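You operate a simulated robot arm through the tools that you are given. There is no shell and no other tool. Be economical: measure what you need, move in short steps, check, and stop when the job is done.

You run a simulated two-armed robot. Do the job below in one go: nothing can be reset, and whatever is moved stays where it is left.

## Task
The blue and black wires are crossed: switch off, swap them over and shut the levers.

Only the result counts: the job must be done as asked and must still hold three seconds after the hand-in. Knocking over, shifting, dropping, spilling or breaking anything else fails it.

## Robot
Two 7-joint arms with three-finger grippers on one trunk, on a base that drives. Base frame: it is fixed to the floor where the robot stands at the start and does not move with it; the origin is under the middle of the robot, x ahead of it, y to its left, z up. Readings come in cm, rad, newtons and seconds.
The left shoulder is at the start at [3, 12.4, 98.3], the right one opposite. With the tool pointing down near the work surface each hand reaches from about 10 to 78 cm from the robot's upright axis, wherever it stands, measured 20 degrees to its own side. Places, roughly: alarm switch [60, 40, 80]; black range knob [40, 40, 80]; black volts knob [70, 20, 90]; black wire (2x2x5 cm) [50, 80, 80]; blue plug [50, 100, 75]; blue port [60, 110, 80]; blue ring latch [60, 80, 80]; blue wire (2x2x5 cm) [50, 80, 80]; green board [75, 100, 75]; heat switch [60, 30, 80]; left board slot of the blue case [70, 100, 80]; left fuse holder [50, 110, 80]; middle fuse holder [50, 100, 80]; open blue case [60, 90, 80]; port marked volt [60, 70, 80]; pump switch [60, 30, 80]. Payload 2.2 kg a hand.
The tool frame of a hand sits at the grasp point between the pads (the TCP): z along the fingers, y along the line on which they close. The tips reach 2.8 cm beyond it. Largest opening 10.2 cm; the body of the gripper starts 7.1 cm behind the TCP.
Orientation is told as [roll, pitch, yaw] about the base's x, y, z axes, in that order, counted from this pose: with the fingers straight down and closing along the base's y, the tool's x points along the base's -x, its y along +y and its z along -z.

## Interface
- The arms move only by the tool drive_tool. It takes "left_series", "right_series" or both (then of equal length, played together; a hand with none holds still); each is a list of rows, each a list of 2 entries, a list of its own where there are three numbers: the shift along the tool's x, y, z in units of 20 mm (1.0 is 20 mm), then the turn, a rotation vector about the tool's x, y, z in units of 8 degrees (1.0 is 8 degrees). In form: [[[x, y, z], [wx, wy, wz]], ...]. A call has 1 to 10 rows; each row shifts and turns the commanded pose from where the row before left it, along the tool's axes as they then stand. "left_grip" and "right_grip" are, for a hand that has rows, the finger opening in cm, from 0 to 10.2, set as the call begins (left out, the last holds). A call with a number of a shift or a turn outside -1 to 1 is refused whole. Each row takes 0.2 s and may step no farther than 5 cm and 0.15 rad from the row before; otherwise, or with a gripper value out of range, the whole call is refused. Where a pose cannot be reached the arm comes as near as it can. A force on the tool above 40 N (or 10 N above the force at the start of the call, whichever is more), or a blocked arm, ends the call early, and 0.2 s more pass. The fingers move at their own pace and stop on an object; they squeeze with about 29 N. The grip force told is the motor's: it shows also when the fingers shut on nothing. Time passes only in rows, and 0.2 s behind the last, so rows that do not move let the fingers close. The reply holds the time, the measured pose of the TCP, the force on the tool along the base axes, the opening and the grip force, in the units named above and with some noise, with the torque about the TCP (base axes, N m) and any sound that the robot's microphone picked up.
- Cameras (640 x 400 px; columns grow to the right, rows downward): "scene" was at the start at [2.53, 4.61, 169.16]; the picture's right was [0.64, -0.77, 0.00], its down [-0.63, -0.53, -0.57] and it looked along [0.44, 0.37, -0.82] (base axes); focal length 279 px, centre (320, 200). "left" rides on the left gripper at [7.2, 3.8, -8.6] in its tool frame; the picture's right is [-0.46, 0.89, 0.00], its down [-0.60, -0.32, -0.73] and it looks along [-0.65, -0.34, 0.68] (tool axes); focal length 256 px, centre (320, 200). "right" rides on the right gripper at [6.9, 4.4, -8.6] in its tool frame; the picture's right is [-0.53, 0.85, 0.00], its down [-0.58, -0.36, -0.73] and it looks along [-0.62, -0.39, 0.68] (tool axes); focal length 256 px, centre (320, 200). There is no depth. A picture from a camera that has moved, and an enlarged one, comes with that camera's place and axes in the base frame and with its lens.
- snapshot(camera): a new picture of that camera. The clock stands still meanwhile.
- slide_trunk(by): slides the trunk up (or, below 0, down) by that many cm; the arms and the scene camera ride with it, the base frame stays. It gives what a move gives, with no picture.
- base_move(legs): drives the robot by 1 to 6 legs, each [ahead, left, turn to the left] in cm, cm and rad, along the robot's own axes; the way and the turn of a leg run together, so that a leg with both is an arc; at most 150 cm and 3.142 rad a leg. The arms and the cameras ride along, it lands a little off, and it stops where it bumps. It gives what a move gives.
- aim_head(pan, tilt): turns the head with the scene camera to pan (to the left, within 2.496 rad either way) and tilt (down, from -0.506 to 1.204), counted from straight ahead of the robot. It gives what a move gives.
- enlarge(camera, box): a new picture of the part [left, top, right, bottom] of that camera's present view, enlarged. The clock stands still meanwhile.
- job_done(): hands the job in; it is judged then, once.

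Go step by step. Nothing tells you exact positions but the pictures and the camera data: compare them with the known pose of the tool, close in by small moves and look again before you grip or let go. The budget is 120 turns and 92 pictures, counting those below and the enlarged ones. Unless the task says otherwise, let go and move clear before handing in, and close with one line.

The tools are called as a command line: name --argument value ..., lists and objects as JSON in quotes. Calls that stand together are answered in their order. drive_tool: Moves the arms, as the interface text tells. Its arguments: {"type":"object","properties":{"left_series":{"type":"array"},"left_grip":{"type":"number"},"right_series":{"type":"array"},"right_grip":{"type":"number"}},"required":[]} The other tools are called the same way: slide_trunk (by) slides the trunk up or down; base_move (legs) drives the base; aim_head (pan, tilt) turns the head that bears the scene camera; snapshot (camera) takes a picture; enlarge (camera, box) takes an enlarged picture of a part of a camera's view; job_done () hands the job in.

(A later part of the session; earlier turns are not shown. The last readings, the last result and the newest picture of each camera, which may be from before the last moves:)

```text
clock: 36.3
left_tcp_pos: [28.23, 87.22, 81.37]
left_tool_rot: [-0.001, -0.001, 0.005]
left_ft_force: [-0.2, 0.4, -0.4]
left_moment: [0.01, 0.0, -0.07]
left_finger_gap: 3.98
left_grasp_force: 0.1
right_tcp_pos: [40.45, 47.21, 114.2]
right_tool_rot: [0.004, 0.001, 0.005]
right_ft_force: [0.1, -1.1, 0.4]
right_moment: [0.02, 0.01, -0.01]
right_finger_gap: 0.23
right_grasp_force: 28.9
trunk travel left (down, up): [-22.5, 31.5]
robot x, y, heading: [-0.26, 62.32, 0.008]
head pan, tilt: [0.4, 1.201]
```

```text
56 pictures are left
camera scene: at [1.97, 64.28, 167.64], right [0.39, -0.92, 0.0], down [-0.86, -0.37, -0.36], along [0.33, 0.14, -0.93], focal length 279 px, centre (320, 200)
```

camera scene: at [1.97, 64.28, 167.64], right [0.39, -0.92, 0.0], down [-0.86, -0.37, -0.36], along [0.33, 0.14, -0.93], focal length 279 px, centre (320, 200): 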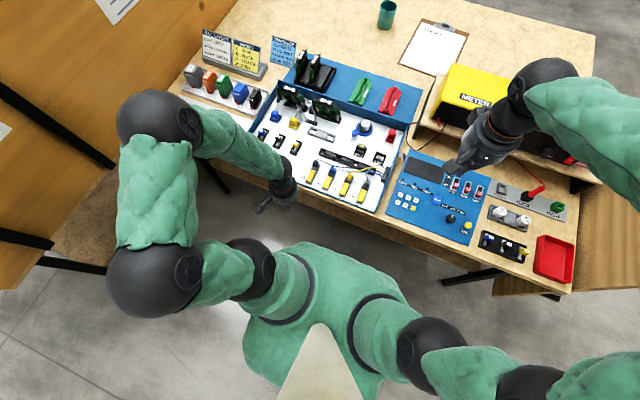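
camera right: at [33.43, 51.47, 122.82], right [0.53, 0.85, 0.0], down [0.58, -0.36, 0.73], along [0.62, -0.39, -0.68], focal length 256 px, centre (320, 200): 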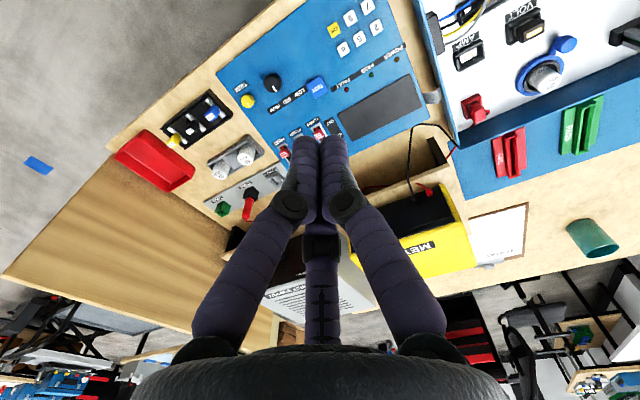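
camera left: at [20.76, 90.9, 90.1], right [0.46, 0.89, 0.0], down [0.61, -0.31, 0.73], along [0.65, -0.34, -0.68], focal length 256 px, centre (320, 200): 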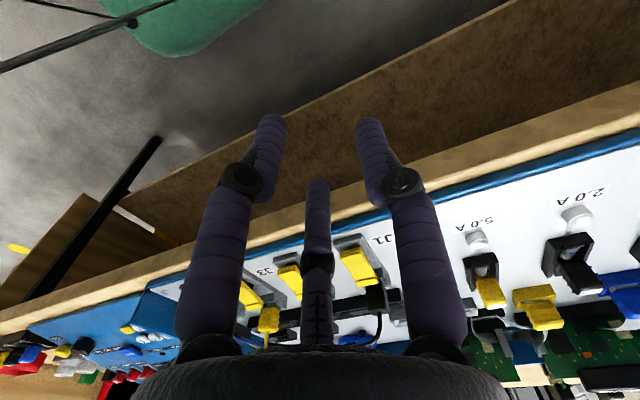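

The hand really has three fingers, closing towards the TCP. I will raise it, move over the free end of J1's lever with the fingers part open, and look before lowering.

drive_tool --left_series '[[[0, 0, -1], [0, 0, 0]], [[0, 0, -1], [0, 0, 0]], [[0, 0, -1], [0, 0, 0]], [[0, 0, -0.5], [0, 0, 0]], [[-1, -0.3, 0], [0, 0, 0]], [[-1, -0.3, 0], [0, 0, 0]], [[-1, -0.3, 0], [0, 0, 0]], [[-1, -0.3, 0], [0, 0, 0]], [[-1, -0.1, 0], [0, 0, 0]], [[-0.35, 0, 0], [0, 0, 0]]]' --left_grip 6

snapshot --camera "left"

enlarge --camera "scene" --box '[240, 130, 400, 230]'

```text
clock: 38.5
left_tcp_pos: [38.77, 84.63, 88.36]
left_tool_rot: [0.001, 0.001, 0.006]
left_ft_force: [0.1, 0.2, -1.0]
left_moment: [0.01, 0.0, -0.01]
left_finger_gap: 5.97
left_grasp_force: 0.0
right_tcp_pos: [40.41, 47.18, 114.15]
right_tool_rot: [0.001, 0.0, 0.005]
right_ft_force: [-0.1, -0.5, -0.6]
right_moment: [0.01, -0.01, 0.02]
right_finger_gap: 0.23
right_grasp_force: 29.1
trunk travel left (down, up): [-22.5, 31.5]
robot x, y, heading: [-0.13, 62.16, 0.009]
head pan, tilt: [0.4, 1.201]
```

```text
55 pictures are left
camera left: at [31.41, 88.34, 97.1], right [0.46, 0.89, 0.0], down [0.61, -0.31, 0.73], along [0.65, -0.34, -0.68], focal length 256 px, centre (320, 200)
```

left: 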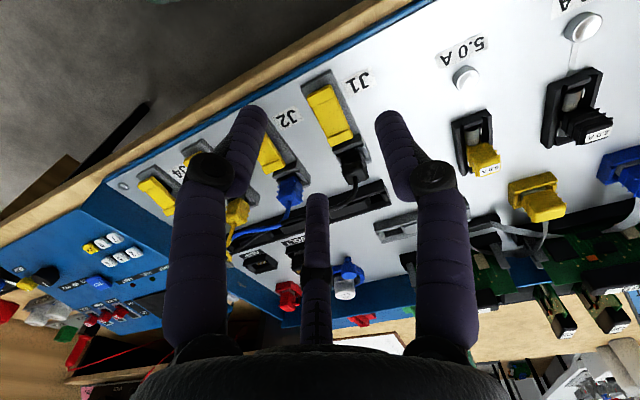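

```text
4.00 times, centred on (320, 180) of scene
camera zoom: at [1.96, 64.28, 167.64], right [0.39, -0.92, 0.0], down [-0.86, -0.37, -0.36], along [0.33, 0.14, -0.93], focal length 1117 px, centre (320, 280)
```

zoom: 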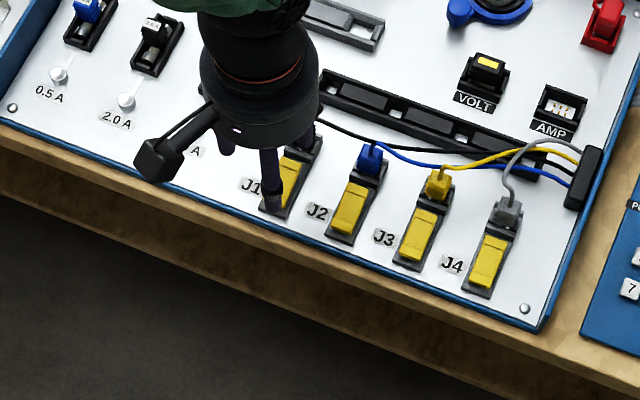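

drive_tool --left_series '[[[-0.25, -0.1, 0], [0, 0, 0]], [[0, 0, 1], [0, 0, 0]], [[0, 0, 1], [0, 0, 0]], [[0, 0, 0.8], [0, 0, 0]], [[0, 0, 0.4], [0, 0, 0]], [[0, 0, 0.4], [0, 0, 0]]]' --left_grip 5.5

snapshot --camera "left"

enlarge --camera "scene" --box '[256, 140, 352, 200]'

```text
clock: 39.9
left_tcp_pos: [39.42, 84.46, 81.16]
left_tool_rot: [0.001, 0.0, 0.006]
left_ft_force: [-0.5, -0.6, 0.2]
left_moment: [0.0, -0.02, 0.01]
left_finger_gap: 5.5
left_grasp_force: 0.0
right_tcp_pos: [40.31, 47.19, 114.22]
right_tool_rot: [0.002, 0.001, 0.004]
right_ft_force: [-0.4, -0.8, -0.3]
right_moment: [0.0, 0.02, 0.01]
right_finger_gap: 0.21
right_grasp_force: 28.9
trunk travel left (down, up): [-22.5, 31.5]
robot x, y, heading: [-0.13, 62.08, 0.006]
head pan, tilt: [0.4, 1.201]
```

```text
53 pictures are left
camera left: at [31.94, 88.18, 89.86], right [0.46, 0.89, 0.0], down [0.61, -0.31, 0.73], along [0.65, -0.34, -0.68], focal length 256 px, centre (320, 200)
```

left: 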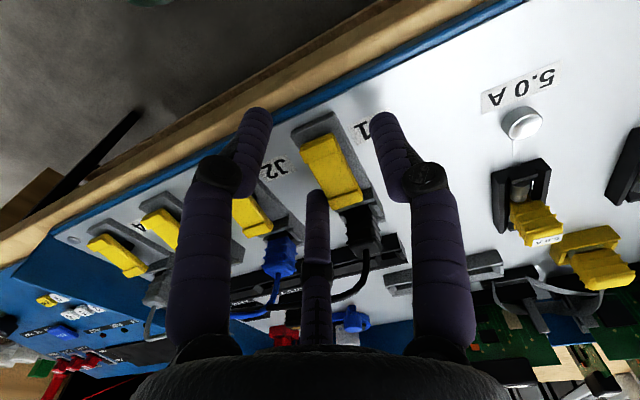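

```text
6.67 times, centred on (304, 170) of scene
camera zoom: at [1.99, 64.29, 167.64], right [0.39, -0.92, 0.0], down [-0.86, -0.37, -0.36], along [0.33, 0.14, -0.93], focal length 1862 px, centre (427, 400)
```

zoom: 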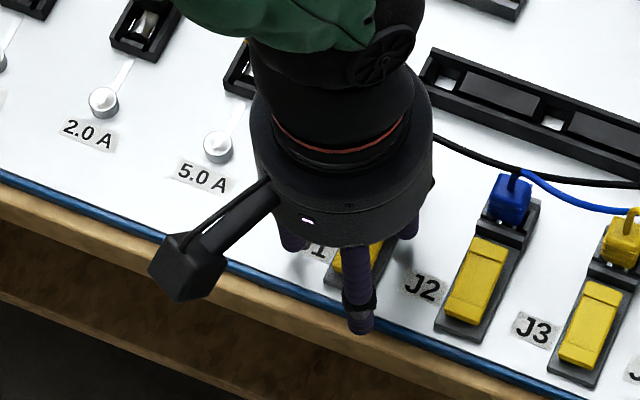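

No contact on the way down and the lever lies between the fingers. I will close on it.

drive_tool --left_series '[[[0, 0, 0], [0, 0, 0]], [[0, 0, 0], [0, 0, 0]], [[0, 0, 0], [0, 0, 0]]]' --left_grip 0

enlarge --camera "left" --box '[220, 80, 420, 220]'

```text
clock: 40.5
left_tcp_pos: [39.63, 83.97, 81.34]
left_tool_rot: [-0.005, -0.009, -0.003]
left_ft_force: [4.8, -10.6, 0.4]
left_moment: [-0.41, 0.15, -0.95]
left_finger_gap: 3.06
left_grasp_force: 44.3
right_tcp_pos: [40.33, 46.95, 114.11]
right_tool_rot: [0.003, -0.002, 0.001]
right_ft_force: [-0.1, 0.7, 0.1]
right_moment: [-0.02, -0.04, 0.02]
right_finger_gap: 0.21
right_grasp_force: 29.3
trunk travel left (down, up): [-22.5, 31.5]
robot x, y, heading: [0.0, 61.92, 0.003]
head pan, tilt: [0.4, 1.201]
stopped in row 3 (left hand): the force on the tool passed its limit at 42 N (the readings are from after the stop); the commanded pose is now the measured one
```

```text
2.86 times, centred on (320, 150) of left
camera zoom: at [32.27, 87.79, 89.84], right [0.47, 0.88, 0.0], down [0.59, -0.32, 0.74], along [0.65, -0.35, -0.67], focal length 731 px, centre (320, 343)
```

zoom: 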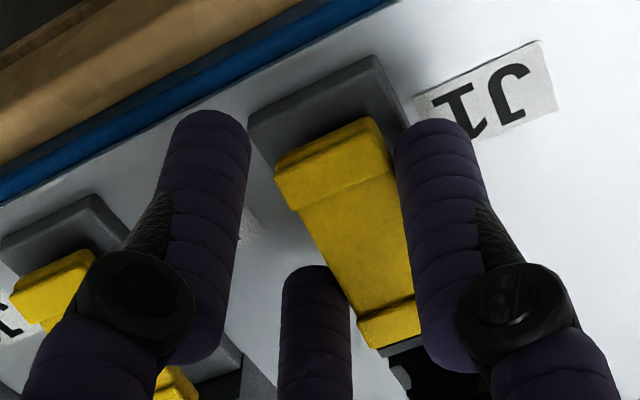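

The grip closed to 3.06, and it isn't clear whether it holds the lever or the grey base. I will try a small lift and look.

drive_tool --left_series '[[[0, 0, -0.2], [0, 0, 0]], [[0, 0, -0.2], [0, 0, 0]]]'

enlarge --camera "left" --box '[220, 80, 420, 220]'

```text
clock: 41.0
left_tcp_pos: [39.77, 83.87, 81.29]
left_tool_rot: [-0.009, -0.008, -0.009]
left_ft_force: [12.9, 1.8, -26.9]
left_moment: [-0.09, 0.03, -0.96]
left_finger_gap: 3.06
left_grasp_force: 44.7
right_tcp_pos: [40.57, 47.06, 114.16]
right_tool_rot: [0.001, 0.002, 0.003]
right_ft_force: [-0.5, 0.9, 0.0]
right_moment: [-0.01, -0.02, 0.0]
right_finger_gap: 0.24
right_grasp_force: 29.2
trunk travel left (down, up): [-22.5, 31.5]
robot x, y, heading: [-0.32, 62.46, -0.0]
head pan, tilt: [0.4, 1.201]
stopped in row 2 (left hand): the force on the tool passed its limit at 47 N (the readings are from after the stop); the commanded pose is now the measured one
```

```text
2.86 times, centred on (320, 150) of left
camera zoom: at [32.33, 87.85, 89.88], right [0.47, 0.88, 0.0], down [0.6, -0.32, 0.74], along [0.65, -0.35, -0.67], focal length 731 px, centre (320, 343)
```

zoom: 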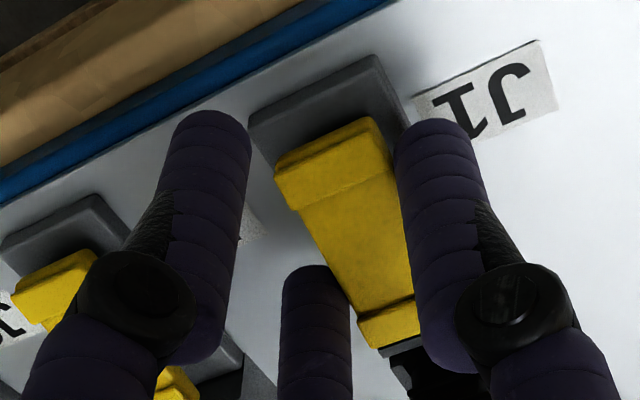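

The lever didn't budge, so the fingers hold the base. I will open, go up about 0.8 cm and a little forward, and grip the lever alone.

drive_tool --left_series '[[[0, 0, 0], [0, 0, 0]], [[0, 0, 0], [0, 0, 0]], [[-0.2, 0.1, -0.2], [0, 0, 0]], [[-0.2, 0.1, -0.2], [0, 0, 0]], [[0, 0, 0], [0, 0, 0]]]' --left_grip 5.5

drive_tool --left_series '[[[0, 0, 0], [0, 0, 0]], [[0, 0, 0], [0, 0, 0]], [[0, 0, 0], [0, 0, 0]]]' --left_grip 0

enlarge --camera "left" --box '[220, 80, 420, 220]'

```text
clock: 42.2
left_tcp_pos: [40.3, 84.18, 82.37]
left_tool_rot: [-0.008, -0.007, -0.005]
left_ft_force: [-0.7, -0.9, -0.4]
left_moment: [0.02, -0.01, 0.0]
left_finger_gap: 5.49
left_grasp_force: 0.0
right_tcp_pos: [40.41, 47.03, 114.29]
right_tool_rot: [0.001, 0.0, 0.001]
right_ft_force: [0.5, -0.2, 0.0]
right_moment: [-0.03, 0.02, 0.0]
right_finger_gap: 0.19
right_grasp_force: 29.2
trunk travel left (down, up): [-22.5, 31.5]
robot x, y, heading: [-0.14, 62.11, 0.001]
head pan, tilt: [0.4, 1.201]
```

```text
clock: 42.6
left_tcp_pos: [40.58, 83.95, 82.21]
left_tool_rot: [-0.014, -0.018, -0.009]
left_ft_force: [-0.1, 0.7, 0.1]
left_moment: [-0.01, -0.05, 0.03]
left_finger_gap: 0.23
left_grasp_force: 28.8
right_tcp_pos: [40.32, 46.97, 114.17]
right_tool_rot: [0.0, 0.001, -0.001]
right_ft_force: [0.4, 0.6, 0.1]
right_moment: [-0.03, -0.03, 0.0]
right_finger_gap: 0.23
right_grasp_force: 28.6
trunk travel left (down, up): [-22.5, 31.5]
robot x, y, heading: [0.16, 61.44, -0.004]
head pan, tilt: [0.4, 1.201]
stopped in row 2 (left hand): the force on the tool passed its limit at 48 N (the readings are from after the stop); the commanded pose is now the measured one
```

```text
2.86 times, centred on (320, 150) of left
camera zoom: at [33.2, 87.85, 90.83], right [0.47, 0.88, 0.0], down [0.59, -0.31, 0.75], along [0.66, -0.36, -0.67], focal length 731 px, centre (320, 343)
```

zoom: 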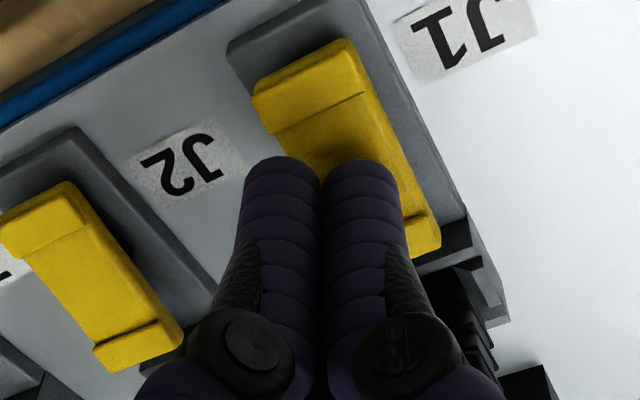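

The fingers only slid over the lever, so gripping its sides is unreliable. I will lift clear, back the base off 10 cm, and turn the left hand so its single +y finger can hook under the lever's free end while the right hand's camera watches from the side.

drive_tool --left_series '[[[0, 0, -1], [0, 0, 0]], [[0, 0, -1], [0, 0, 0]], [[0, 0, -1], [0, 0, 0]], [[0, 0, -1], [0, 0, 0]], [[0, 0, -1], [0, 0, 0]], [[0, 0, -1], [0, 0, 0]]]'

base_move --legs '[[-10, 0, 0]]'

drive_tool --left_series '[[[0, 0, 0], [0, 0, -1]], [[0, 0, 0], [0, 0, -1]], [[0, 0, 0], [0, 0, -1]], [[0, 0, 0], [0, 0, -1]], [[0, 0, 0], [0, 0, -1]], [[0, 0, 0], [0, 0, -1]], [[0, 0, 0], [0, 0, -1]], [[0, 0, 0], [0, 0, -1]], [[0, 0, 0], [0, 0, -1]], [[0, 0, 0], [0, 0, -1]]]' --right_series '[[[0, 0, 0], [0, 0, -1]], [[0, 0, 0], [0, 0, -1]], [[0, 0, 0], [0, 0, -1]], [[0, 0, 0], [0, 0, -1]], [[0, 0, 0], [0, 0, -1]], [[0, 0, 0], [0, 0, -1]], [[0, 0, 0], [0, 0, -1]], [[0, 0, 0], [0, 0, -1]], [[0, 0, 0], [0, 0, -1]], [[0, 0, 0], [0, 0, -1]]]'

drive_tool --left_series '[[[0, 0, 0], [0, 0, -1]], [[0, 0, 0], [0, 0, -0.2]], [[0, 0, 0], [1, 0, 0]], [[0, 0, 0], [1, 0, 0]], [[0, 0, 0], [1, 0, 0]], [[0, 0, 0], [1, 0, 0]], [[0, 0, 0], [1, 0, 0]], [[0, 0, 0], [1, 0, 0]], [[0, 0, 0], [1, 0, 0]], [[0, 0, 0], [0, 0, 0]]]' --left_grip 6 --right_series '[[[0, 0, 0], [0, 0, -1]], [[0, 0, 0], [0, 0, -0.2]], [[-1, 0, 1], [0, 0, 0]], [[-1, 0, 1], [0, 0, 0]], [[-1, 0, 1], [0, 0, 0]], [[-1, 0, 1], [0, 0, 0]], [[-1, 0, 1], [0, 0, 0]], [[-1, 0, 1], [0, 0, 0]], [[-1, 0, 1], [0, 0, 0]], [[-1, 0, 1], [0, 0, 0]]]'

```text
clock: 44.0
left_tcp_pos: [40.42, 84.13, 94.39]
left_tool_rot: [-0.015, -0.017, -0.011]
left_ft_force: [-0.7, -0.7, -0.7]
left_moment: [0.0, 0.0, 0.03]
left_finger_gap: 0.23
left_grasp_force: 28.9
right_tcp_pos: [40.31, 46.88, 114.15]
right_tool_rot: [0.001, 0.001, 0.0]
right_ft_force: [-0.3, 0.4, 0.1]
right_moment: [-0.01, -0.02, 0.0]
right_finger_gap: 0.22
right_grasp_force: 29.2
trunk travel left (down, up): [-22.5, 31.5]
robot x, y, heading: [-0.11, 61.88, -0.001]
head pan, tilt: [0.4, 1.201]
```

```text
clock: 45.2
left_tcp_pos: [30.27, 84.01, 94.44]
left_tool_rot: [-0.015, -0.02, -0.011]
left_ft_force: [-0.6, 0.3, 0.9]
left_moment: [0.01, -0.09, 0.03]
left_finger_gap: 0.2
left_grasp_force: 29.0
right_tcp_pos: [30.26, 47.0, 114.33]
right_tool_rot: [0.002, -0.002, 0.001]
right_ft_force: [-1.3, -0.2, 0.0]
right_moment: [0.02, -0.03, 0.01]
right_finger_gap: 0.22
right_grasp_force: 28.9
trunk travel left (down, up): [-22.5, 31.5]
robot x, y, heading: [-10.43, 62.05, -0.002]
head pan, tilt: [0.4, 1.201]
```

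```text
clock: 47.4
left_tcp_pos: [30.45, 84.01, 94.28]
left_tool_rot: [-0.019, 0.01, 1.387]
left_ft_force: [-0.1, 0.2, -0.4]
left_moment: [0.02, -0.02, 0.04]
left_finger_gap: 0.19
left_grasp_force: 29.2
right_tcp_pos: [30.24, 46.95, 114.31]
right_tool_rot: [0.0, -0.002, 1.399]
right_ft_force: [0.3, 0.8, 0.1]
right_moment: [0.0, -0.02, -0.01]
right_finger_gap: 0.21
right_grasp_force: 28.9
trunk travel left (down, up): [-22.5, 31.5]
robot x, y, heading: [-10.43, 62.0, 0.003]
head pan, tilt: [0.4, 1.201]
```

```text
clock: 49.6
left_tcp_pos: [29.14, 83.34, 100.45]
left_tool_rot: [-0.902, 0.013, 1.551]
left_ft_force: [-1.5, 0.4, 0.9]
left_moment: [-0.02, 0.0, 0.04]
left_finger_gap: 6.0
left_grasp_force: 0.0
left hand out of reach, approached as far as the arm can: row 8, 9
right_tcp_pos: [30.37, 62.99, 98.14]
right_tool_rot: [0.0, -0.003, 1.563]
right_ft_force: [0.4, 0.2, 0.3]
right_moment: [0.02, -0.01, -0.02]
right_finger_gap: 0.21
right_grasp_force: 28.7
trunk travel left (down, up): [-22.5, 31.5]
robot x, y, heading: [-10.19, 61.94, 0.004]
head pan, tilt: [0.4, 1.201]
```

drive_tool --left_series '[[[-0.075, 0.34, 0.82], [0, 0, 0]], [[-0.075, 0.34, 0.82], [0, 0, 0]], [[-0.075, 0.34, 0.82], [0, 0, 0]], [[-0.075, 0.34, 0.82], [0, 0, 0]], [[-0.075, 0.34, 0.82], [0, 0, 0]], [[-0.075, 0.34, 0.82], [0, 0, 0]], [[-0.075, 0.34, 0.82], [0, 0, 0]], [[-0.075, 0.34, 0.82], [0, 0, 0]], [[0, 0, 0], [0, 0, 0]]]' --right_series '[[[0, 0, 0.5], [0, 0, 0]], [[0, 0, 0.5], [0, 0, 0]], [[0, 0, 0.5], [0, 0, 0]], [[0, 0, 0.5], [0, 0, 0]], [[0, 0, 0.5], [0, 0, 0]], [[0, 0, 0.5], [0, 0, 0]], [[0, 0, 0.5], [0, 0, 0]], [[0, 0, 0.5], [0, 0, 0]], [[0, 0, 0], [0, 0, 0]]]'

snapshot --camera "right"

snapshot --camera "left"

```text
clock: 51.6
left_tcp_pos: [35.15, 81.41, 90.27]
left_tool_rot: [-0.912, 0.077, 1.488]
left_ft_force: [0.4, 0.8, 0.6]
left_moment: [0.0, 0.02, -0.01]
left_finger_gap: 5.98
left_grasp_force: 0.0
left hand out of reach, approached as far as the arm can: row 1, 2, 3, 4
right_tcp_pos: [30.38, 62.81, 90.35]
right_tool_rot: [0.001, -0.003, 1.564]
right_ft_force: [-0.1, 0.4, 0.1]
right_moment: [0.01, 0.0, 0.0]
right_finger_gap: 0.18
right_grasp_force: 28.8
trunk travel left (down, up): [-22.5, 31.5]
robot x, y, heading: [-10.17, 61.93, -0.0]
head pan, tilt: [0.4, 1.201]
```

```text
48 pictures are left
camera right: at [25.97, 55.97, 98.87], right [-0.84, 0.54, 0.0], down [0.37, 0.57, 0.73], along [0.39, 0.62, -0.68], focal length 256 px, centre (320, 200)
```

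right: 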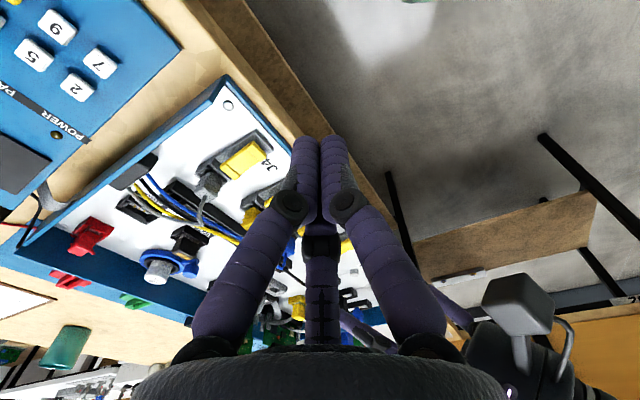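

```text
47 pictures are left
camera left: at [25.41, 75.16, 93.1], right [-0.5, 0.45, -0.73], down [-0.33, 0.69, 0.65], along [0.8, 0.57, -0.2], focal length 256 px, centre (320, 200)
```

left: 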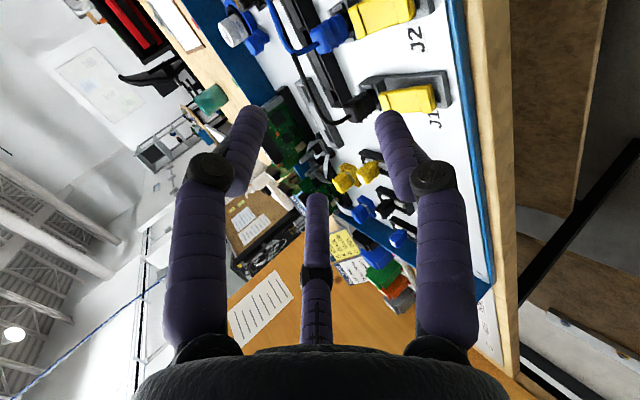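

enlarge --camera "left" --box '[300, 0, 460, 140]'

```text
2.86 times, centred on (380, 70) of left
camera zoom: at [25.41, 75.16, 93.1], right [-0.5, 0.45, -0.73], down [-0.33, 0.69, 0.65], along [0.8, 0.57, -0.2], focal length 731 px, centre (149, 571)
```

zoom: 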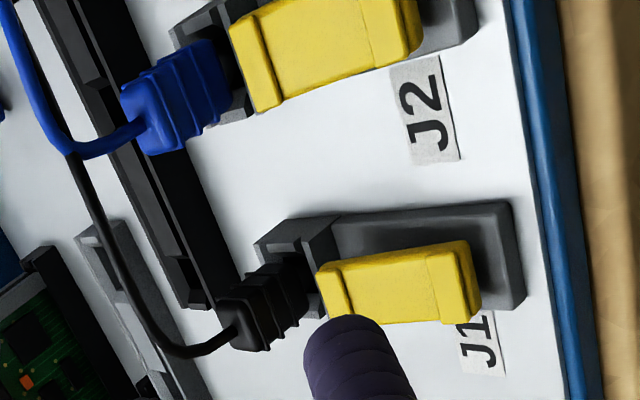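

From this side view the gap under the lever is only about 0.4 cm, so hooking won't work; my first side grip probably did hold the lever, but lifting without turning the hand jammed it. I will return to vertical, re-grip the sides lower, and turn the hand about the hinge as I lift.

drive_tool --left_series '[[[0, 0, -1], [0, 0, 0]], [[0, 0, -1], [0, 0, 0]], [[0, 0, 0], [-1, 0, 0]], [[0, 0, 0], [-1, 0, 0]], [[0, 0, 0], [-1, 0, 0]], [[0, 0, 0], [-1, 0, 0]], [[0, 0, 0], [-1, 0, 0]], [[0, 0, 0], [-1, 0, 0]], [[0, 0, 0], [-0.53, 0, 0]], [[0, 0, 0], [0, 0, 0]]]'

drive_tool --left_series '[[[0, 0, 0], [0, 0, 1]], [[0, 0, 0], [0, 0, 1]], [[0, 0, 0], [0, 0, 1]], [[0, 0, 0], [0, 0, 1]], [[0, 0, 0], [0, 0, 1]], [[0, 0, 0], [0, 0, 1]], [[0, 0, 0], [0, 0, 1]], [[0, 0, 0], [0, 0, 1]], [[0, 0, 0], [0, 0, 1]], [[0, 0, 0], [0, 0, 1]]]'

```text
clock: 53.8
left_tcp_pos: [32.35, 82.39, 92.85]
left_tool_rot: [-0.063, 0.063, 1.492]
left_ft_force: [-0.2, -0.2, 0.4]
left_moment: [0.0, -0.02, 0.0]
left_finger_gap: 6.01
left_grasp_force: 0.0
left hand out of reach, approached as far as the arm can: row 7
right_tcp_pos: [30.32, 62.97, 90.32]
right_tool_rot: [0.0, -0.002, 1.567]
right_ft_force: [-0.2, 0.6, 0.7]
right_moment: [-0.01, -0.02, 0.0]
right_finger_gap: 0.21
right_grasp_force: 28.8
trunk travel left (down, up): [-22.5, 31.5]
robot x, y, heading: [-10.29, 62.01, -0.004]
head pan, tilt: [0.4, 1.201]
```

```text
clock: 56.0
left_tcp_pos: [32.43, 82.29, 92.81]
left_tool_rot: [-0.072, -0.051, 0.099]
left_ft_force: [-0.2, -0.3, -0.4]
left_moment: [0.0, -0.02, -0.01]
left_finger_gap: 6.0
left_grasp_force: 0.1
right_tcp_pos: [30.44, 63.07, 90.26]
right_tool_rot: [-0.001, 0.0, 1.565]
right_ft_force: [-0.1, -0.7, -0.4]
right_moment: [0.02, 0.0, -0.02]
right_finger_gap: 0.21
right_grasp_force: 29.7
trunk travel left (down, up): [-22.5, 31.5]
robot x, y, heading: [-9.89, 62.29, 0.002]
head pan, tilt: [0.4, 1.201]
```

drive_tool --left_series '[[[0, 0, 0], [-0.52, 0.365, 0.71]], [[-0.75, 0.2, 0.4], [0, 0, 0]], [[-0.75, 0.2, 0.5], [0, 0, 0]], [[-0.75, 0.2, 0.5], [0, 0, 0]], [[-0.75, 0.2, 0.5], [0, 0, 0]], [[-0.75, 0.15, 0.5], [0, 0, 0]], [[0, 0, 1], [0, 0, 0]], [[0, 0, 0], [0, 0, 0]]]' --left_grip 5.5

snapshot --camera "left"

```text
clock: 57.8
left_tcp_pos: [39.86, 84.17, 86.02]
left_tool_rot: [0.004, -0.005, -0.001]
left_ft_force: [-0.3, 0.0, 0.9]
left_moment: [0.0, 0.02, 0.0]
left_finger_gap: 5.52
left_grasp_force: 0.1
right_tcp_pos: [30.42, 62.98, 90.29]
right_tool_rot: [0.0, 0.0, 1.565]
right_ft_force: [-0.5, 0.4, -0.8]
right_moment: [-0.01, 0.01, -0.02]
right_finger_gap: 0.24
right_grasp_force: 29.3
trunk travel left (down, up): [-22.5, 31.5]
robot x, y, heading: [-10.19, 62.04, 0.008]
head pan, tilt: [0.4, 1.201]
```

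```text
45 pictures are left
camera left: at [32.47, 87.97, 94.62], right [0.47, 0.88, 0.0], down [0.6, -0.32, 0.73], along [0.65, -0.34, -0.68], focal length 256 px, centre (320, 200)
```

left: 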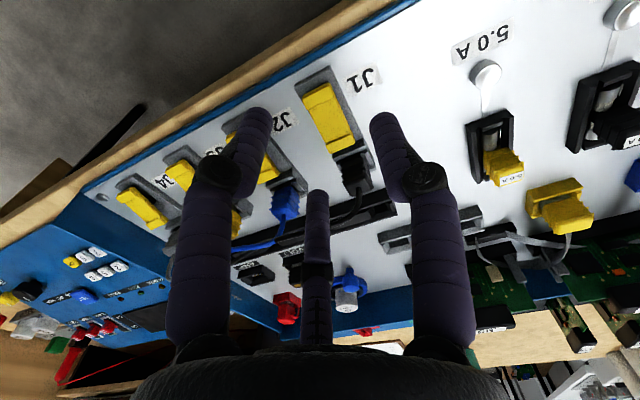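

drive_tool --left_series '[[[0, 0, 1], [0, 0, 0]], [[0, 0, 0.8], [0, 0, 0]], [[0, 0, 0.4], [0, 0, 0]], [[0, 0, 0.4], [0, 0, 0]]]'

drive_tool --left_series '[[[0, 0, 0], [0, 0, 0]], [[0, 0, 0], [0, 0, 0]]]' --left_grip 2.6

enlarge --camera "left" --box '[220, 80, 420, 220]'

```text
clock: 58.8
left_tcp_pos: [39.88, 84.31, 80.7]
left_tool_rot: [0.001, -0.004, 0.001]
left_ft_force: [0.8, 0.0, 0.7]
left_moment: [-0.05, 0.0, 0.0]
left_finger_gap: 5.51
left_grasp_force: 0.1
right_tcp_pos: [30.38, 62.88, 90.26]
right_tool_rot: [0.0, -0.003, 1.567]
right_ft_force: [0.5, 0.1, 0.2]
right_moment: [0.0, 0.0, -0.03]
right_finger_gap: 0.2
right_grasp_force: 28.8
trunk travel left (down, up): [-22.5, 31.5]
robot x, y, heading: [-10.35, 62.08, -0.001]
head pan, tilt: [0.4, 1.201]
```

```text
clock: 59.4
left_tcp_pos: [40.03, 84.08, 80.77]
left_tool_rot: [0.003, -0.002, -0.003]
left_ft_force: [6.0, -16.8, 1.5]
left_moment: [-0.33, -0.13, -0.29]
left_finger_gap: 3.57
left_grasp_force: 6.8
right_tcp_pos: [30.56, 62.79, 90.16]
right_tool_rot: [0.0, -0.004, 1.564]
right_ft_force: [0.7, 1.1, 0.0]
right_moment: [0.01, -0.03, -0.02]
right_finger_gap: 0.2
right_grasp_force: 29.0
trunk travel left (down, up): [-22.5, 31.5]
robot x, y, heading: [-9.99, 61.6, -0.004]
head pan, tilt: [0.4, 1.201]
```

```text
2.86 times, centred on (320, 150) of left
camera zoom: at [32.66, 87.79, 89.41], right [0.47, 0.88, 0.0], down [0.6, -0.32, 0.73], along [0.65, -0.34, -0.68], focal length 731 px, centre (320, 343)
```

zoom: 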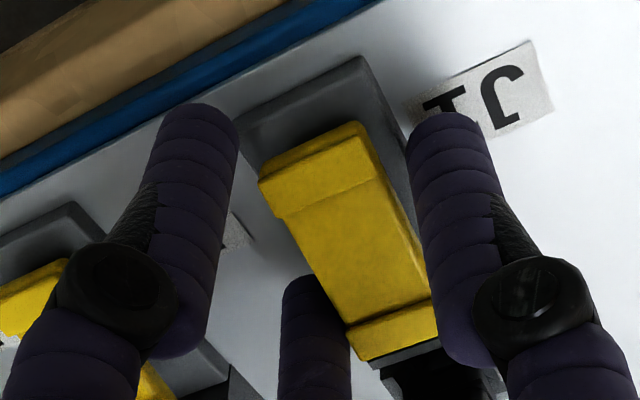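

The tips touch the base side at this height, so the lever grip is about 0.5 cm higher. I will re-grip there and rotate about the hinge in small steps.

drive_tool --left_series '[[[0, 0, 0], [0, 0, 0]], [[0, 0.02, -0.26], [0, 0, 0]], [[0, 0, 0], [0, 0, 0]]]' --left_grip 5

drive_tool --left_series '[[[0, 0, 0], [0, 0, 0]], [[0, 0, 0], [0, 0, 0]]]' --left_grip 2.6

enlarge --camera "left" --box '[220, 80, 420, 220]'

```text
clock: 60.2
left_tcp_pos: [39.89, 84.22, 81.23]
left_tool_rot: [0.003, -0.003, 0.0]
left_ft_force: [0.2, 0.0, 0.0]
left_moment: [0.0, -0.05, 0.0]
left_finger_gap: 4.99
left_grasp_force: 0.1
right_tcp_pos: [30.32, 62.98, 90.26]
right_tool_rot: [-0.002, -0.002, 1.566]
right_ft_force: [-0.1, -0.2, -0.7]
right_moment: [-0.02, -0.01, 0.02]
right_finger_gap: 0.18
right_grasp_force: 28.9
trunk travel left (down, up): [-22.5, 31.5]
robot x, y, heading: [-10.03, 61.88, 0.003]
head pan, tilt: [0.4, 1.201]
```

```text
clock: 60.8
left_tcp_pos: [40.0, 84.12, 81.36]
left_tool_rot: [0.004, -0.005, -0.003]
left_ft_force: [5.3, -17.6, 4.0]
left_moment: [-0.44, -0.15, -0.38]
left_finger_gap: 3.56
left_grasp_force: 7.5
right_tcp_pos: [30.47, 62.81, 90.24]
right_tool_rot: [-0.001, -0.003, 1.563]
right_ft_force: [1.1, -0.4, -0.6]
right_moment: [0.04, -0.02, -0.01]
right_finger_gap: 0.23
right_grasp_force: 29.3
trunk travel left (down, up): [-22.5, 31.5]
robot x, y, heading: [-10.21, 61.62, -0.0]
head pan, tilt: [0.4, 1.201]
```

```text
2.86 times, centred on (320, 150) of left
camera zoom: at [32.67, 87.79, 89.96], right [0.47, 0.88, 0.01], down [0.6, -0.32, 0.73], along [0.65, -0.34, -0.68], focal length 731 px, centre (320, 343)
```

zoom: 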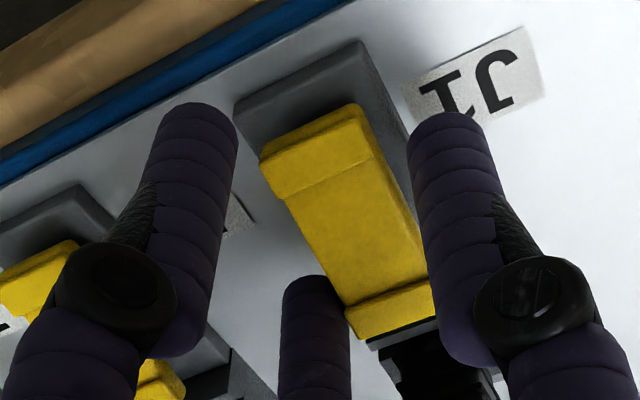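

The force shows the −y fingers touch first, so I will shift the hand 0.3 cm towards −y and close fully.

drive_tool --left_series '[[[0, -0.15, 0], [0, 0, 0]], [[0, -0.05, 0], [0, 0, 0]], [[0, 0, 0], [0, 0, 0]]]' --left_grip 2.6

drive_tool --left_series '[[[0, 0, 0], [0, 0, 0]], [[0, 0, 0], [0, 0, 0]]]' --left_grip 0

```text
clock: 61.6
left_tcp_pos: [39.93, 83.95, 81.18]
left_tool_rot: [0.003, -0.002, -0.002]
left_ft_force: [3.3, -4.8, 0.9]
left_moment: [0.04, -0.06, -0.57]
left_finger_gap: 3.09
left_grasp_force: 44.8
right_tcp_pos: [30.53, 62.95, 90.2]
right_tool_rot: [0.0, -0.001, 1.565]
right_ft_force: [-1.5, -0.4, -0.9]
right_moment: [0.04, 0.0, 0.01]
right_finger_gap: 0.21
right_grasp_force: 29.1
trunk travel left (down, up): [-22.5, 31.5]
robot x, y, heading: [-10.5, 61.65, 0.003]
head pan, tilt: [0.4, 1.201]
```

```text
clock: 62.2
left_tcp_pos: [39.87, 83.97, 81.23]
left_tool_rot: [0.003, -0.002, -0.001]
left_ft_force: [0.5, -0.7, 0.6]
left_moment: [0.25, -0.02, -0.7]
left_finger_gap: 3.03
left_grasp_force: 45.2
right_tcp_pos: [30.32, 62.83, 90.25]
right_tool_rot: [0.0, -0.001, 1.564]
right_ft_force: [-0.6, -0.6, -0.3]
right_moment: [0.04, 0.0, 0.0]
right_finger_gap: 0.2
right_grasp_force: 28.9
trunk travel left (down, up): [-22.5, 31.5]
robot x, y, heading: [-10.13, 62.14, 0.003]
head pan, tilt: [0.4, 1.201]
```

The grip is balanced on something about 2 cm wide. I will try turning it about the hinge.

drive_tool --left_series '[[[-0.1, 0, -0.096], [0, 0.5, 0]], [[-0.1, 0, -0.096], [0, 0.5, 0]]]'

enlarge --camera "left" --box '[220, 80, 420, 220]'

```text
clock: 62.8
left_tcp_pos: [40.15, 83.98, 81.48]
left_tool_rot: [0.001, 0.144, -0.001]
left_ft_force: [0.5, 4.8, -21.3]
left_moment: [0.24, 0.09, -1.05]
left_finger_gap: 3.06
left_grasp_force: 44.7
right_tcp_pos: [30.38, 63.08, 90.25]
right_tool_rot: [0.002, 0.0, 1.566]
right_ft_force: [1.2, 0.0, 1.5]
right_moment: [0.0, -0.01, 0.03]
right_finger_gap: 0.22
right_grasp_force: 29.3
trunk travel left (down, up): [-22.5, 31.5]
robot x, y, heading: [-10.39, 62.25, -0.001]
head pan, tilt: [0.4, 1.201]
```

```text
2.86 times, centred on (320, 150) of left
camera zoom: at [34.18, 87.68, 91.0], right [0.46, 0.88, -0.06], down [0.7, -0.32, 0.64], along [0.54, -0.34, -0.77], focal length 731 px, centre (320, 343)
```

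zoom: 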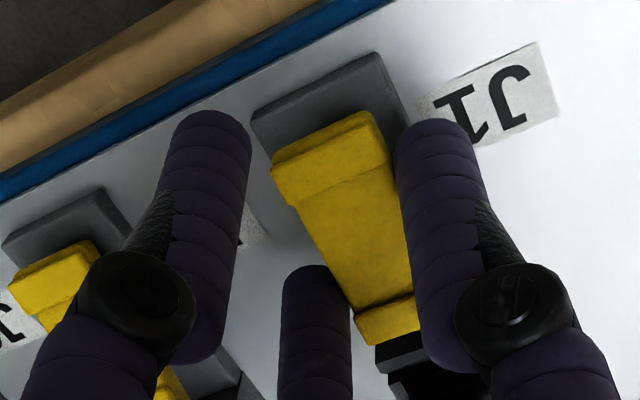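

drive_tool --left_series '[[[-0.1, 0, -0.096], [0, 0.5, 0]], [[-0.1, 0, -0.096], [0, 0.5, 0]], [[-0.1, 0, -0.096], [0, 0.5, 0]], [[-0.1, 0, -0.096], [0, 0.5, 0]]]'

snapshot --camera "left"

```text
clock: 63.4
left_tcp_pos: [40.6, 83.97, 81.52]
left_tool_rot: [0.002, 0.274, -0.006]
left_ft_force: [8.6, 4.2, -17.6]
left_moment: [0.18, -0.15, -0.93]
left_finger_gap: 3.04
left_grasp_force: 45.0
right_tcp_pos: [30.58, 62.97, 90.15]
right_tool_rot: [0.002, -0.002, 1.563]
right_ft_force: [0.0, 0.6, 1.0]
right_moment: [-0.01, 0.0, 0.0]
right_finger_gap: 0.23
right_grasp_force: 28.9
trunk travel left (down, up): [-22.5, 31.5]
robot x, y, heading: [-9.87, 62.2, 0.0]
head pan, tilt: [0.4, 1.201]
stopped in row 3 (left hand): the force on the tool passed its limit at 42 N (the readings are from after the stop); the commanded pose is now the measured one
```

```text
41 pictures are left
camera left: at [35.8, 87.69, 91.75], right [0.45, 0.88, -0.12], down [0.78, -0.32, 0.54], along [0.44, -0.34, -0.83], focal length 256 px, centre (320, 200)
```

left: 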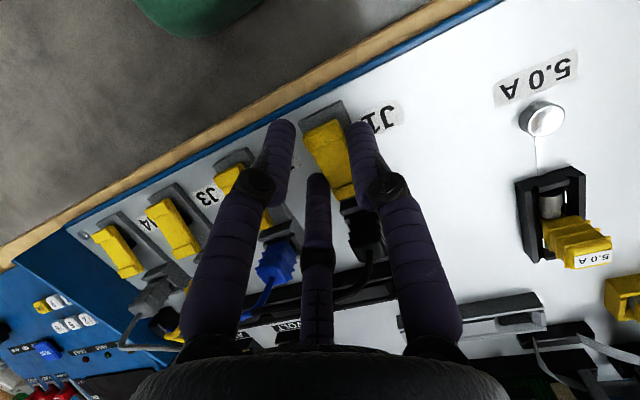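

enlarge --camera "left" --box '[80, 80, 420, 300]'

```text
1.82 times, centred on (250, 190) of left
camera zoom: at [35.8, 87.69, 91.75], right [0.45, 0.88, -0.12], down [0.78, -0.32, 0.54], along [0.44, -0.34, -0.83], focal length 465 px, centre (447, 218)
```

zoom: 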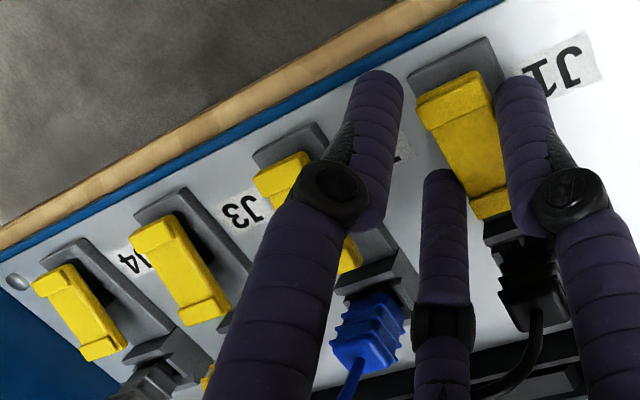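

It resists, probably because one finger sits too near the hinge. I will open, turn the hand by −30° so two fingers oppose each other across the lever near its free end, and look at how far the lever stands now.

drive_tool --left_series '[[[0, 0, 0], [0, 0, 0]], [[0, 0, 0], [0, 0, 0]], [[0, 0, -1], [0, 0, 0]], [[0, 0, -1], [0, 0, 0]], [[0, 0, 0], [0, -0.98, 0]], [[0, 0, 0], [0, -0.98, 0]], [[0, 0, 0], [0, 0, 0.94]], [[0, 0, 0], [0, 0, 0.94]], [[0, 0, 0], [0, 0, 0.94]], [[0, 0, 0], [0, 0, 0.94]]]' --left_grip 5

snapshot --camera "left"

```text
clock: 65.6
left_tcp_pos: [37.39, 81.9, 83.8]
left_tool_rot: [0.003, -0.003, -0.531]
left_ft_force: [-0.5, 0.1, -0.5]
left_moment: [-0.02, 0.01, 0.02]
left_finger_gap: 5.01
left_grasp_force: 0.2
left hand out of reach, approached as far as the arm can: row 9, 10
right_tcp_pos: [30.21, 62.99, 90.29]
right_tool_rot: [-0.002, -0.003, 1.565]
right_ft_force: [0.1, -0.5, 0.8]
right_moment: [0.01, 0.01, 0.02]
right_finger_gap: 0.22
right_grasp_force: 28.8
trunk travel left (down, up): [-22.5, 31.5]
robot x, y, heading: [-10.09, 62.53, -0.001]
head pan, tilt: [0.4, 1.201]
```

```text
39 pictures are left
camera left: at [32.94, 88.79, 92.46], right [0.85, 0.53, 0.0], down [0.36, -0.58, 0.73], along [0.39, -0.62, -0.68], focal length 256 px, centre (320, 200)
```

left: 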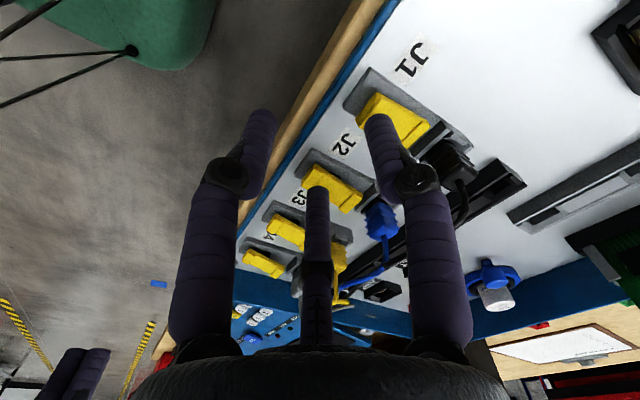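

That wrist turn is at its limit; yaw +90° gives the same finger pattern and was reachable, so I will go there instead.

drive_tool --left_series '[[[0, 0, -1], [0, 0, 0]], [[0, 0, -1], [0, 0, 0]], [[0, 0, -1], [0, 0, -1]], [[0, 0, 0], [0, 0, -1]], [[0, 0, 0], [0, 0, -1]], [[0, 0, 0], [0, 0, -1]], [[0, 0, 0], [0, 0, -1]], [[0, 0, 0], [0, 0, -1]], [[0, 0, 0], [0, 0, -1]], [[0, 0, 0], [0, 0, -1]]]'

drive_tool --left_series '[[[0, 0, 0], [0, 0, -1]], [[0, 0, 0], [0, 0, -1]], [[0, 0, 0], [0, 0, -1]], [[0, 0, 0], [0, 0, -1]], [[0, 0, 0], [0, 0, -1]], [[0, 0, 0], [0, 0, -1]], [[0, 0, 0], [0, 0, -1]], [[0, 0, 0], [0, 0, 0]]]'

```text
clock: 67.8
left_tcp_pos: [36.32, 81.41, 88.67]
left_tool_rot: [0.003, -0.001, 0.591]
left_ft_force: [0.5, -0.9, -1.1]
left_moment: [0.01, 0.02, 0.0]
left_finger_gap: 5.02
left_grasp_force: 0.1
left hand out of reach, approached as far as the arm can: row 1, 2
right_tcp_pos: [30.41, 62.93, 90.21]
right_tool_rot: [0.0, -0.001, 1.565]
right_ft_force: [-0.4, -0.3, 0.2]
right_moment: [-0.02, 0.01, 0.0]
right_finger_gap: 0.2
right_grasp_force: 29.1
trunk travel left (down, up): [-22.5, 31.5]
robot x, y, heading: [-9.93, 61.92, 0.001]
head pan, tilt: [0.4, 1.201]
```

```text
clock: 69.6
left_tcp_pos: [36.28, 81.32, 88.63]
left_tool_rot: [-0.001, -0.001, 1.569]
left_ft_force: [0.8, -0.2, 0.0]
left_moment: [0.0, -0.03, 0.02]
left_finger_gap: 5.01
left_grasp_force: 0.1
right_tcp_pos: [30.43, 62.99, 90.32]
right_tool_rot: [0.0, -0.003, 1.565]
right_ft_force: [0.2, 0.0, -0.1]
right_moment: [0.02, 0.02, -0.05]
right_finger_gap: 0.23
right_grasp_force: 29.0
trunk travel left (down, up): [-22.5, 31.5]
robot x, y, heading: [-10.24, 61.7, 0.002]
head pan, tilt: [0.4, 1.201]
```

drive_tool --left_series '[[[-0.8, -0.55, 0], [0, 0, 0]], [[-0.8, -0.55, 0], [0, 0, 0]], [[0, 0, 1], [0, 0, 0]], [[0, 0, 1], [0, 0, 0]], [[0, 0, 0.8], [0, 0, 0]], [[0, 0, 0.4], [0, 0, 0]], [[0, 0, 0.4], [0, 0, 0]], [[0, 0, 0], [0, 0, 0]]]'

enlarge --camera "left" --box '[200, 60, 440, 220]'

```text
clock: 71.4
left_tcp_pos: [38.56, 84.65, 81.44]
left_tool_rot: [-0.003, 0.0, 1.567]
left_ft_force: [0.6, -0.2, -0.1]
left_moment: [0.01, 0.03, 0.01]
left_finger_gap: 4.98
left_grasp_force: 0.0
right_tcp_pos: [30.41, 63.02, 90.13]
right_tool_rot: [0.0, -0.002, 1.566]
right_ft_force: [0.2, 0.1, 0.2]
right_moment: [-0.02, 0.02, 0.02]
right_finger_gap: 0.19
right_grasp_force: 29.6
trunk travel left (down, up): [-22.5, 31.5]
robot x, y, heading: [-10.21, 61.87, -0.002]
head pan, tilt: [0.4, 1.201]
```

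```text
2.50 times, centred on (320, 140) of left
camera zoom: at [34.56, 77.37, 90.11], right [-0.88, 0.47, 0.0], down [0.32, 0.6, 0.73], along [0.34, 0.65, -0.68], focal length 640 px, centre (320, 350)
```

zoom: 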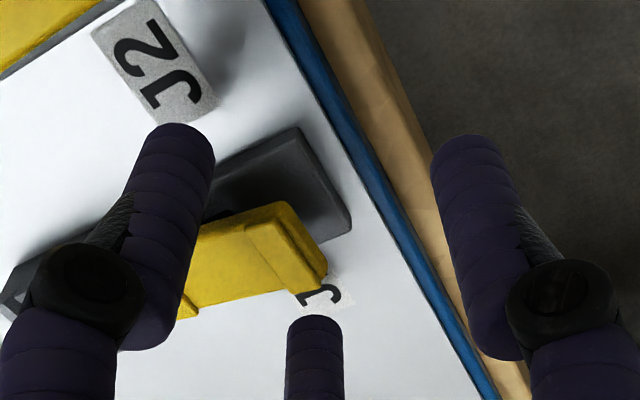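

drive_tool --left_series '[[[0, 0, 0], [0, 0, 0]], [[0, 0, 0], [0, 0, 0]]]' --left_grip 2

enlarge --camera "left" --box '[200, 60, 440, 220]'

```text
clock: 72.0
left_tcp_pos: [38.5, 84.45, 81.44]
left_tool_rot: [0.0, -0.001, 1.565]
left_ft_force: [2.6, -9.1, -1.0]
left_moment: [-0.24, -0.04, -0.03]
left_finger_gap: 2.6
left_grasp_force: 3.8
right_tcp_pos: [30.45, 62.83, 90.17]
right_tool_rot: [0.0, -0.001, 1.562]
right_ft_force: [1.0, -0.4, 0.5]
right_moment: [0.02, 0.0, 0.01]
right_finger_gap: 0.21
right_grasp_force: 29.2
trunk travel left (down, up): [-22.5, 31.5]
robot x, y, heading: [-10.6, 62.18, -0.001]
head pan, tilt: [0.4, 1.201]
```

```text
2.50 times, centred on (320, 140) of left
camera zoom: at [34.6, 77.25, 90.12], right [-0.88, 0.47, 0.0], down [0.32, 0.6, 0.73], along [0.34, 0.65, -0.68], focal length 640 px, centre (320, 350)
```

zoom: 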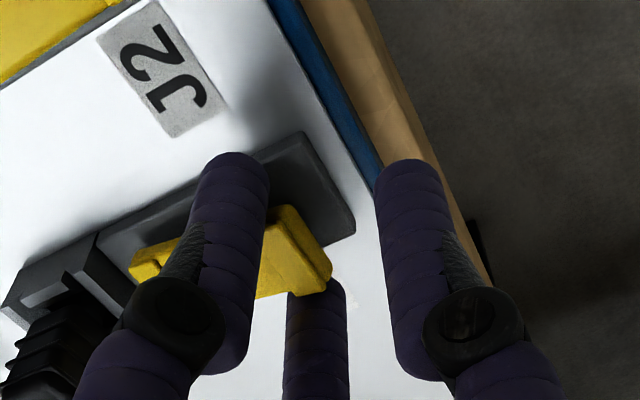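

drive_tool --left_series '[[[0.1, 0, 0], [0, 0, 0]], [[0.03, 0, 0], [0, 0, 0]], [[0, 0, 0], [0, 0, 0]]]' --left_grip 0

drive_tool --left_series '[[[0, 0, -0.2], [0, 0, 0]], [[0, 0, -0.2], [0, 0, 0]], [[0, 0, -0.2], [0, 0, 0]]]'

enlarge --camera "left" --box '[200, 60, 440, 220]'

```text
clock: 72.8
left_tcp_pos: [38.62, 84.46, 81.54]
left_tool_rot: [0.0, -0.001, 1.566]
left_ft_force: [6.3, 1.7, -3.7]
left_moment: [0.15, -0.04, 0.01]
left_finger_gap: 2.49
left_grasp_force: 28.9
right_tcp_pos: [30.52, 63.09, 90.21]
right_tool_rot: [-0.002, 0.0, 1.564]
right_ft_force: [-0.1, 0.4, 0.1]
right_moment: [0.02, 0.01, -0.01]
right_finger_gap: 0.22
right_grasp_force: 29.1
trunk travel left (down, up): [-22.5, 31.5]
robot x, y, heading: [-10.12, 61.7, -0.004]
head pan, tilt: [0.4, 1.201]
```

```text
clock: 73.6
left_tcp_pos: [38.29, 84.5, 82.46]
left_tool_rot: [0.01, -0.003, 1.566]
left_ft_force: [-1.6, 10.8, -31.0]
left_moment: [0.2, 0.44, 0.09]
left_finger_gap: 2.54
left_grasp_force: 29.1
right_tcp_pos: [30.48, 63.09, 90.08]
right_tool_rot: [0.001, 0.0, 1.566]
right_ft_force: [-0.4, 1.2, -0.2]
right_moment: [0.03, 0.02, 0.04]
right_finger_gap: 0.21
right_grasp_force: 28.7
trunk travel left (down, up): [-22.5, 31.5]
robot x, y, heading: [-10.44, 62.14, 0.004]
head pan, tilt: [0.4, 1.201]
```

```text
2.50 times, centred on (320, 140) of left
camera zoom: at [34.41, 77.23, 91.14], right [-0.88, 0.47, 0.01], down [0.33, 0.6, 0.73], along [0.34, 0.65, -0.68], focal length 640 px, centre (320, 350)
```

zoom: 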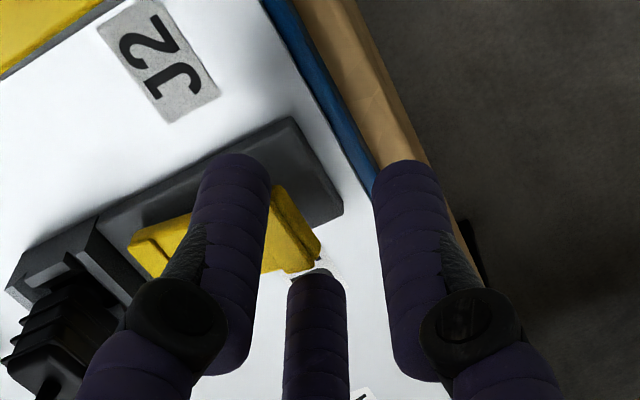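

The lever still doesn't rise, so its free end may be the other one. I will study J4's identical lever from the right hand's side view.

enlarge --camera "right" --box '[170, 110, 300, 220]'

```text
3.64 times, centred on (235, 165) of right
camera zoom: at [26.12, 56.15, 98.81], right [-0.84, 0.54, 0.0], down [0.37, 0.57, 0.73], along [0.39, 0.62, -0.68], focal length 931 px, centre (629, 327)
```

zoom: 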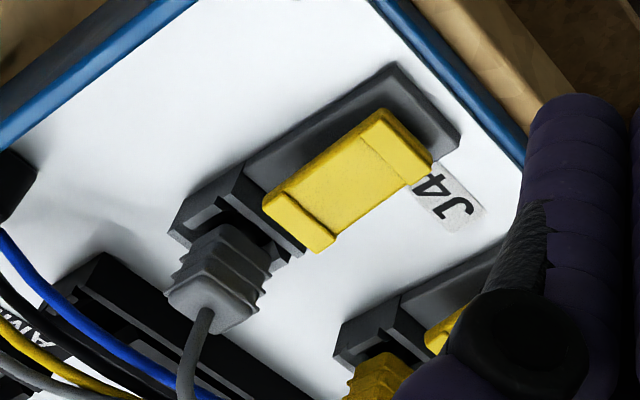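

In this view the lever is a thin plate with tabs at both ends, and lifting near the robot end did nothing, so the hinge is probably at the robot end and the plug end rises. I will re-grip along its length with yaw 0 and turn the other way.

drive_tool --left_series '[[[0, 0, 0], [0, 0, 0]], [[0, 0, 0], [0, 0, 0]], [[0, 0, -1], [0, 0, 0]], [[0, 0, -1], [0, 0, 0]], [[0, 0, 0], [0, 0, 1]], [[0, 0, 0], [0, 0, 1]], [[0, 0, 0], [0, 0, 1]], [[0, 0, 0], [0, 0, 1]], [[0, 0, 0], [0, 0, 1]], [[0, 0, 0], [0, 0, 1]]]' --left_grip 5

drive_tool --left_series '[[[0, 0, 0], [0, 0, 1]], [[0, 0, 0], [0, 0, 1]], [[0, 0, 0], [0, 0, 1]], [[0, 0, 0], [0, 0, 1]], [[0, 0, 0], [0, 0, 1]], [[0, 0, 0], [0, 0, 0.22]], [[0, 0, 0], [0, 0, 0]]]'

```text
clock: 75.8
left_tcp_pos: [38.51, 84.37, 86.66]
left_tool_rot: [0.003, -0.001, 0.726]
left_ft_force: [0.7, 0.3, -0.1]
left_moment: [0.03, 0.02, 0.0]
left_finger_gap: 4.97
left_grasp_force: 0.1
right_tcp_pos: [30.44, 63.04, 90.31]
right_tool_rot: [0.0, -0.002, 1.567]
right_ft_force: [-0.2, -0.3, -0.8]
right_moment: [0.01, -0.01, -0.02]
right_finger_gap: 0.2
right_grasp_force: 29.5
trunk travel left (down, up): [-22.5, 31.5]
robot x, y, heading: [-10.08, 62.09, 0.001]
head pan, tilt: [0.4, 1.201]
```

```text
clock: 77.4
left_tcp_pos: [38.55, 84.45, 86.75]
left_tool_rot: [0.001, 0.0, -0.002]
left_ft_force: [-0.5, 0.0, -0.5]
left_moment: [0.0, -0.02, -0.01]
left_finger_gap: 5.01
left_grasp_force: 0.0
right_tcp_pos: [30.45, 62.95, 90.26]
right_tool_rot: [-0.001, -0.001, 1.565]
right_ft_force: [-0.1, 0.0, 0.4]
right_moment: [0.04, 0.04, -0.01]
right_finger_gap: 0.21
right_grasp_force: 29.2
trunk travel left (down, up): [-22.5, 31.5]
robot x, y, heading: [-9.78, 61.74, 0.001]
head pan, tilt: [0.4, 1.201]
```

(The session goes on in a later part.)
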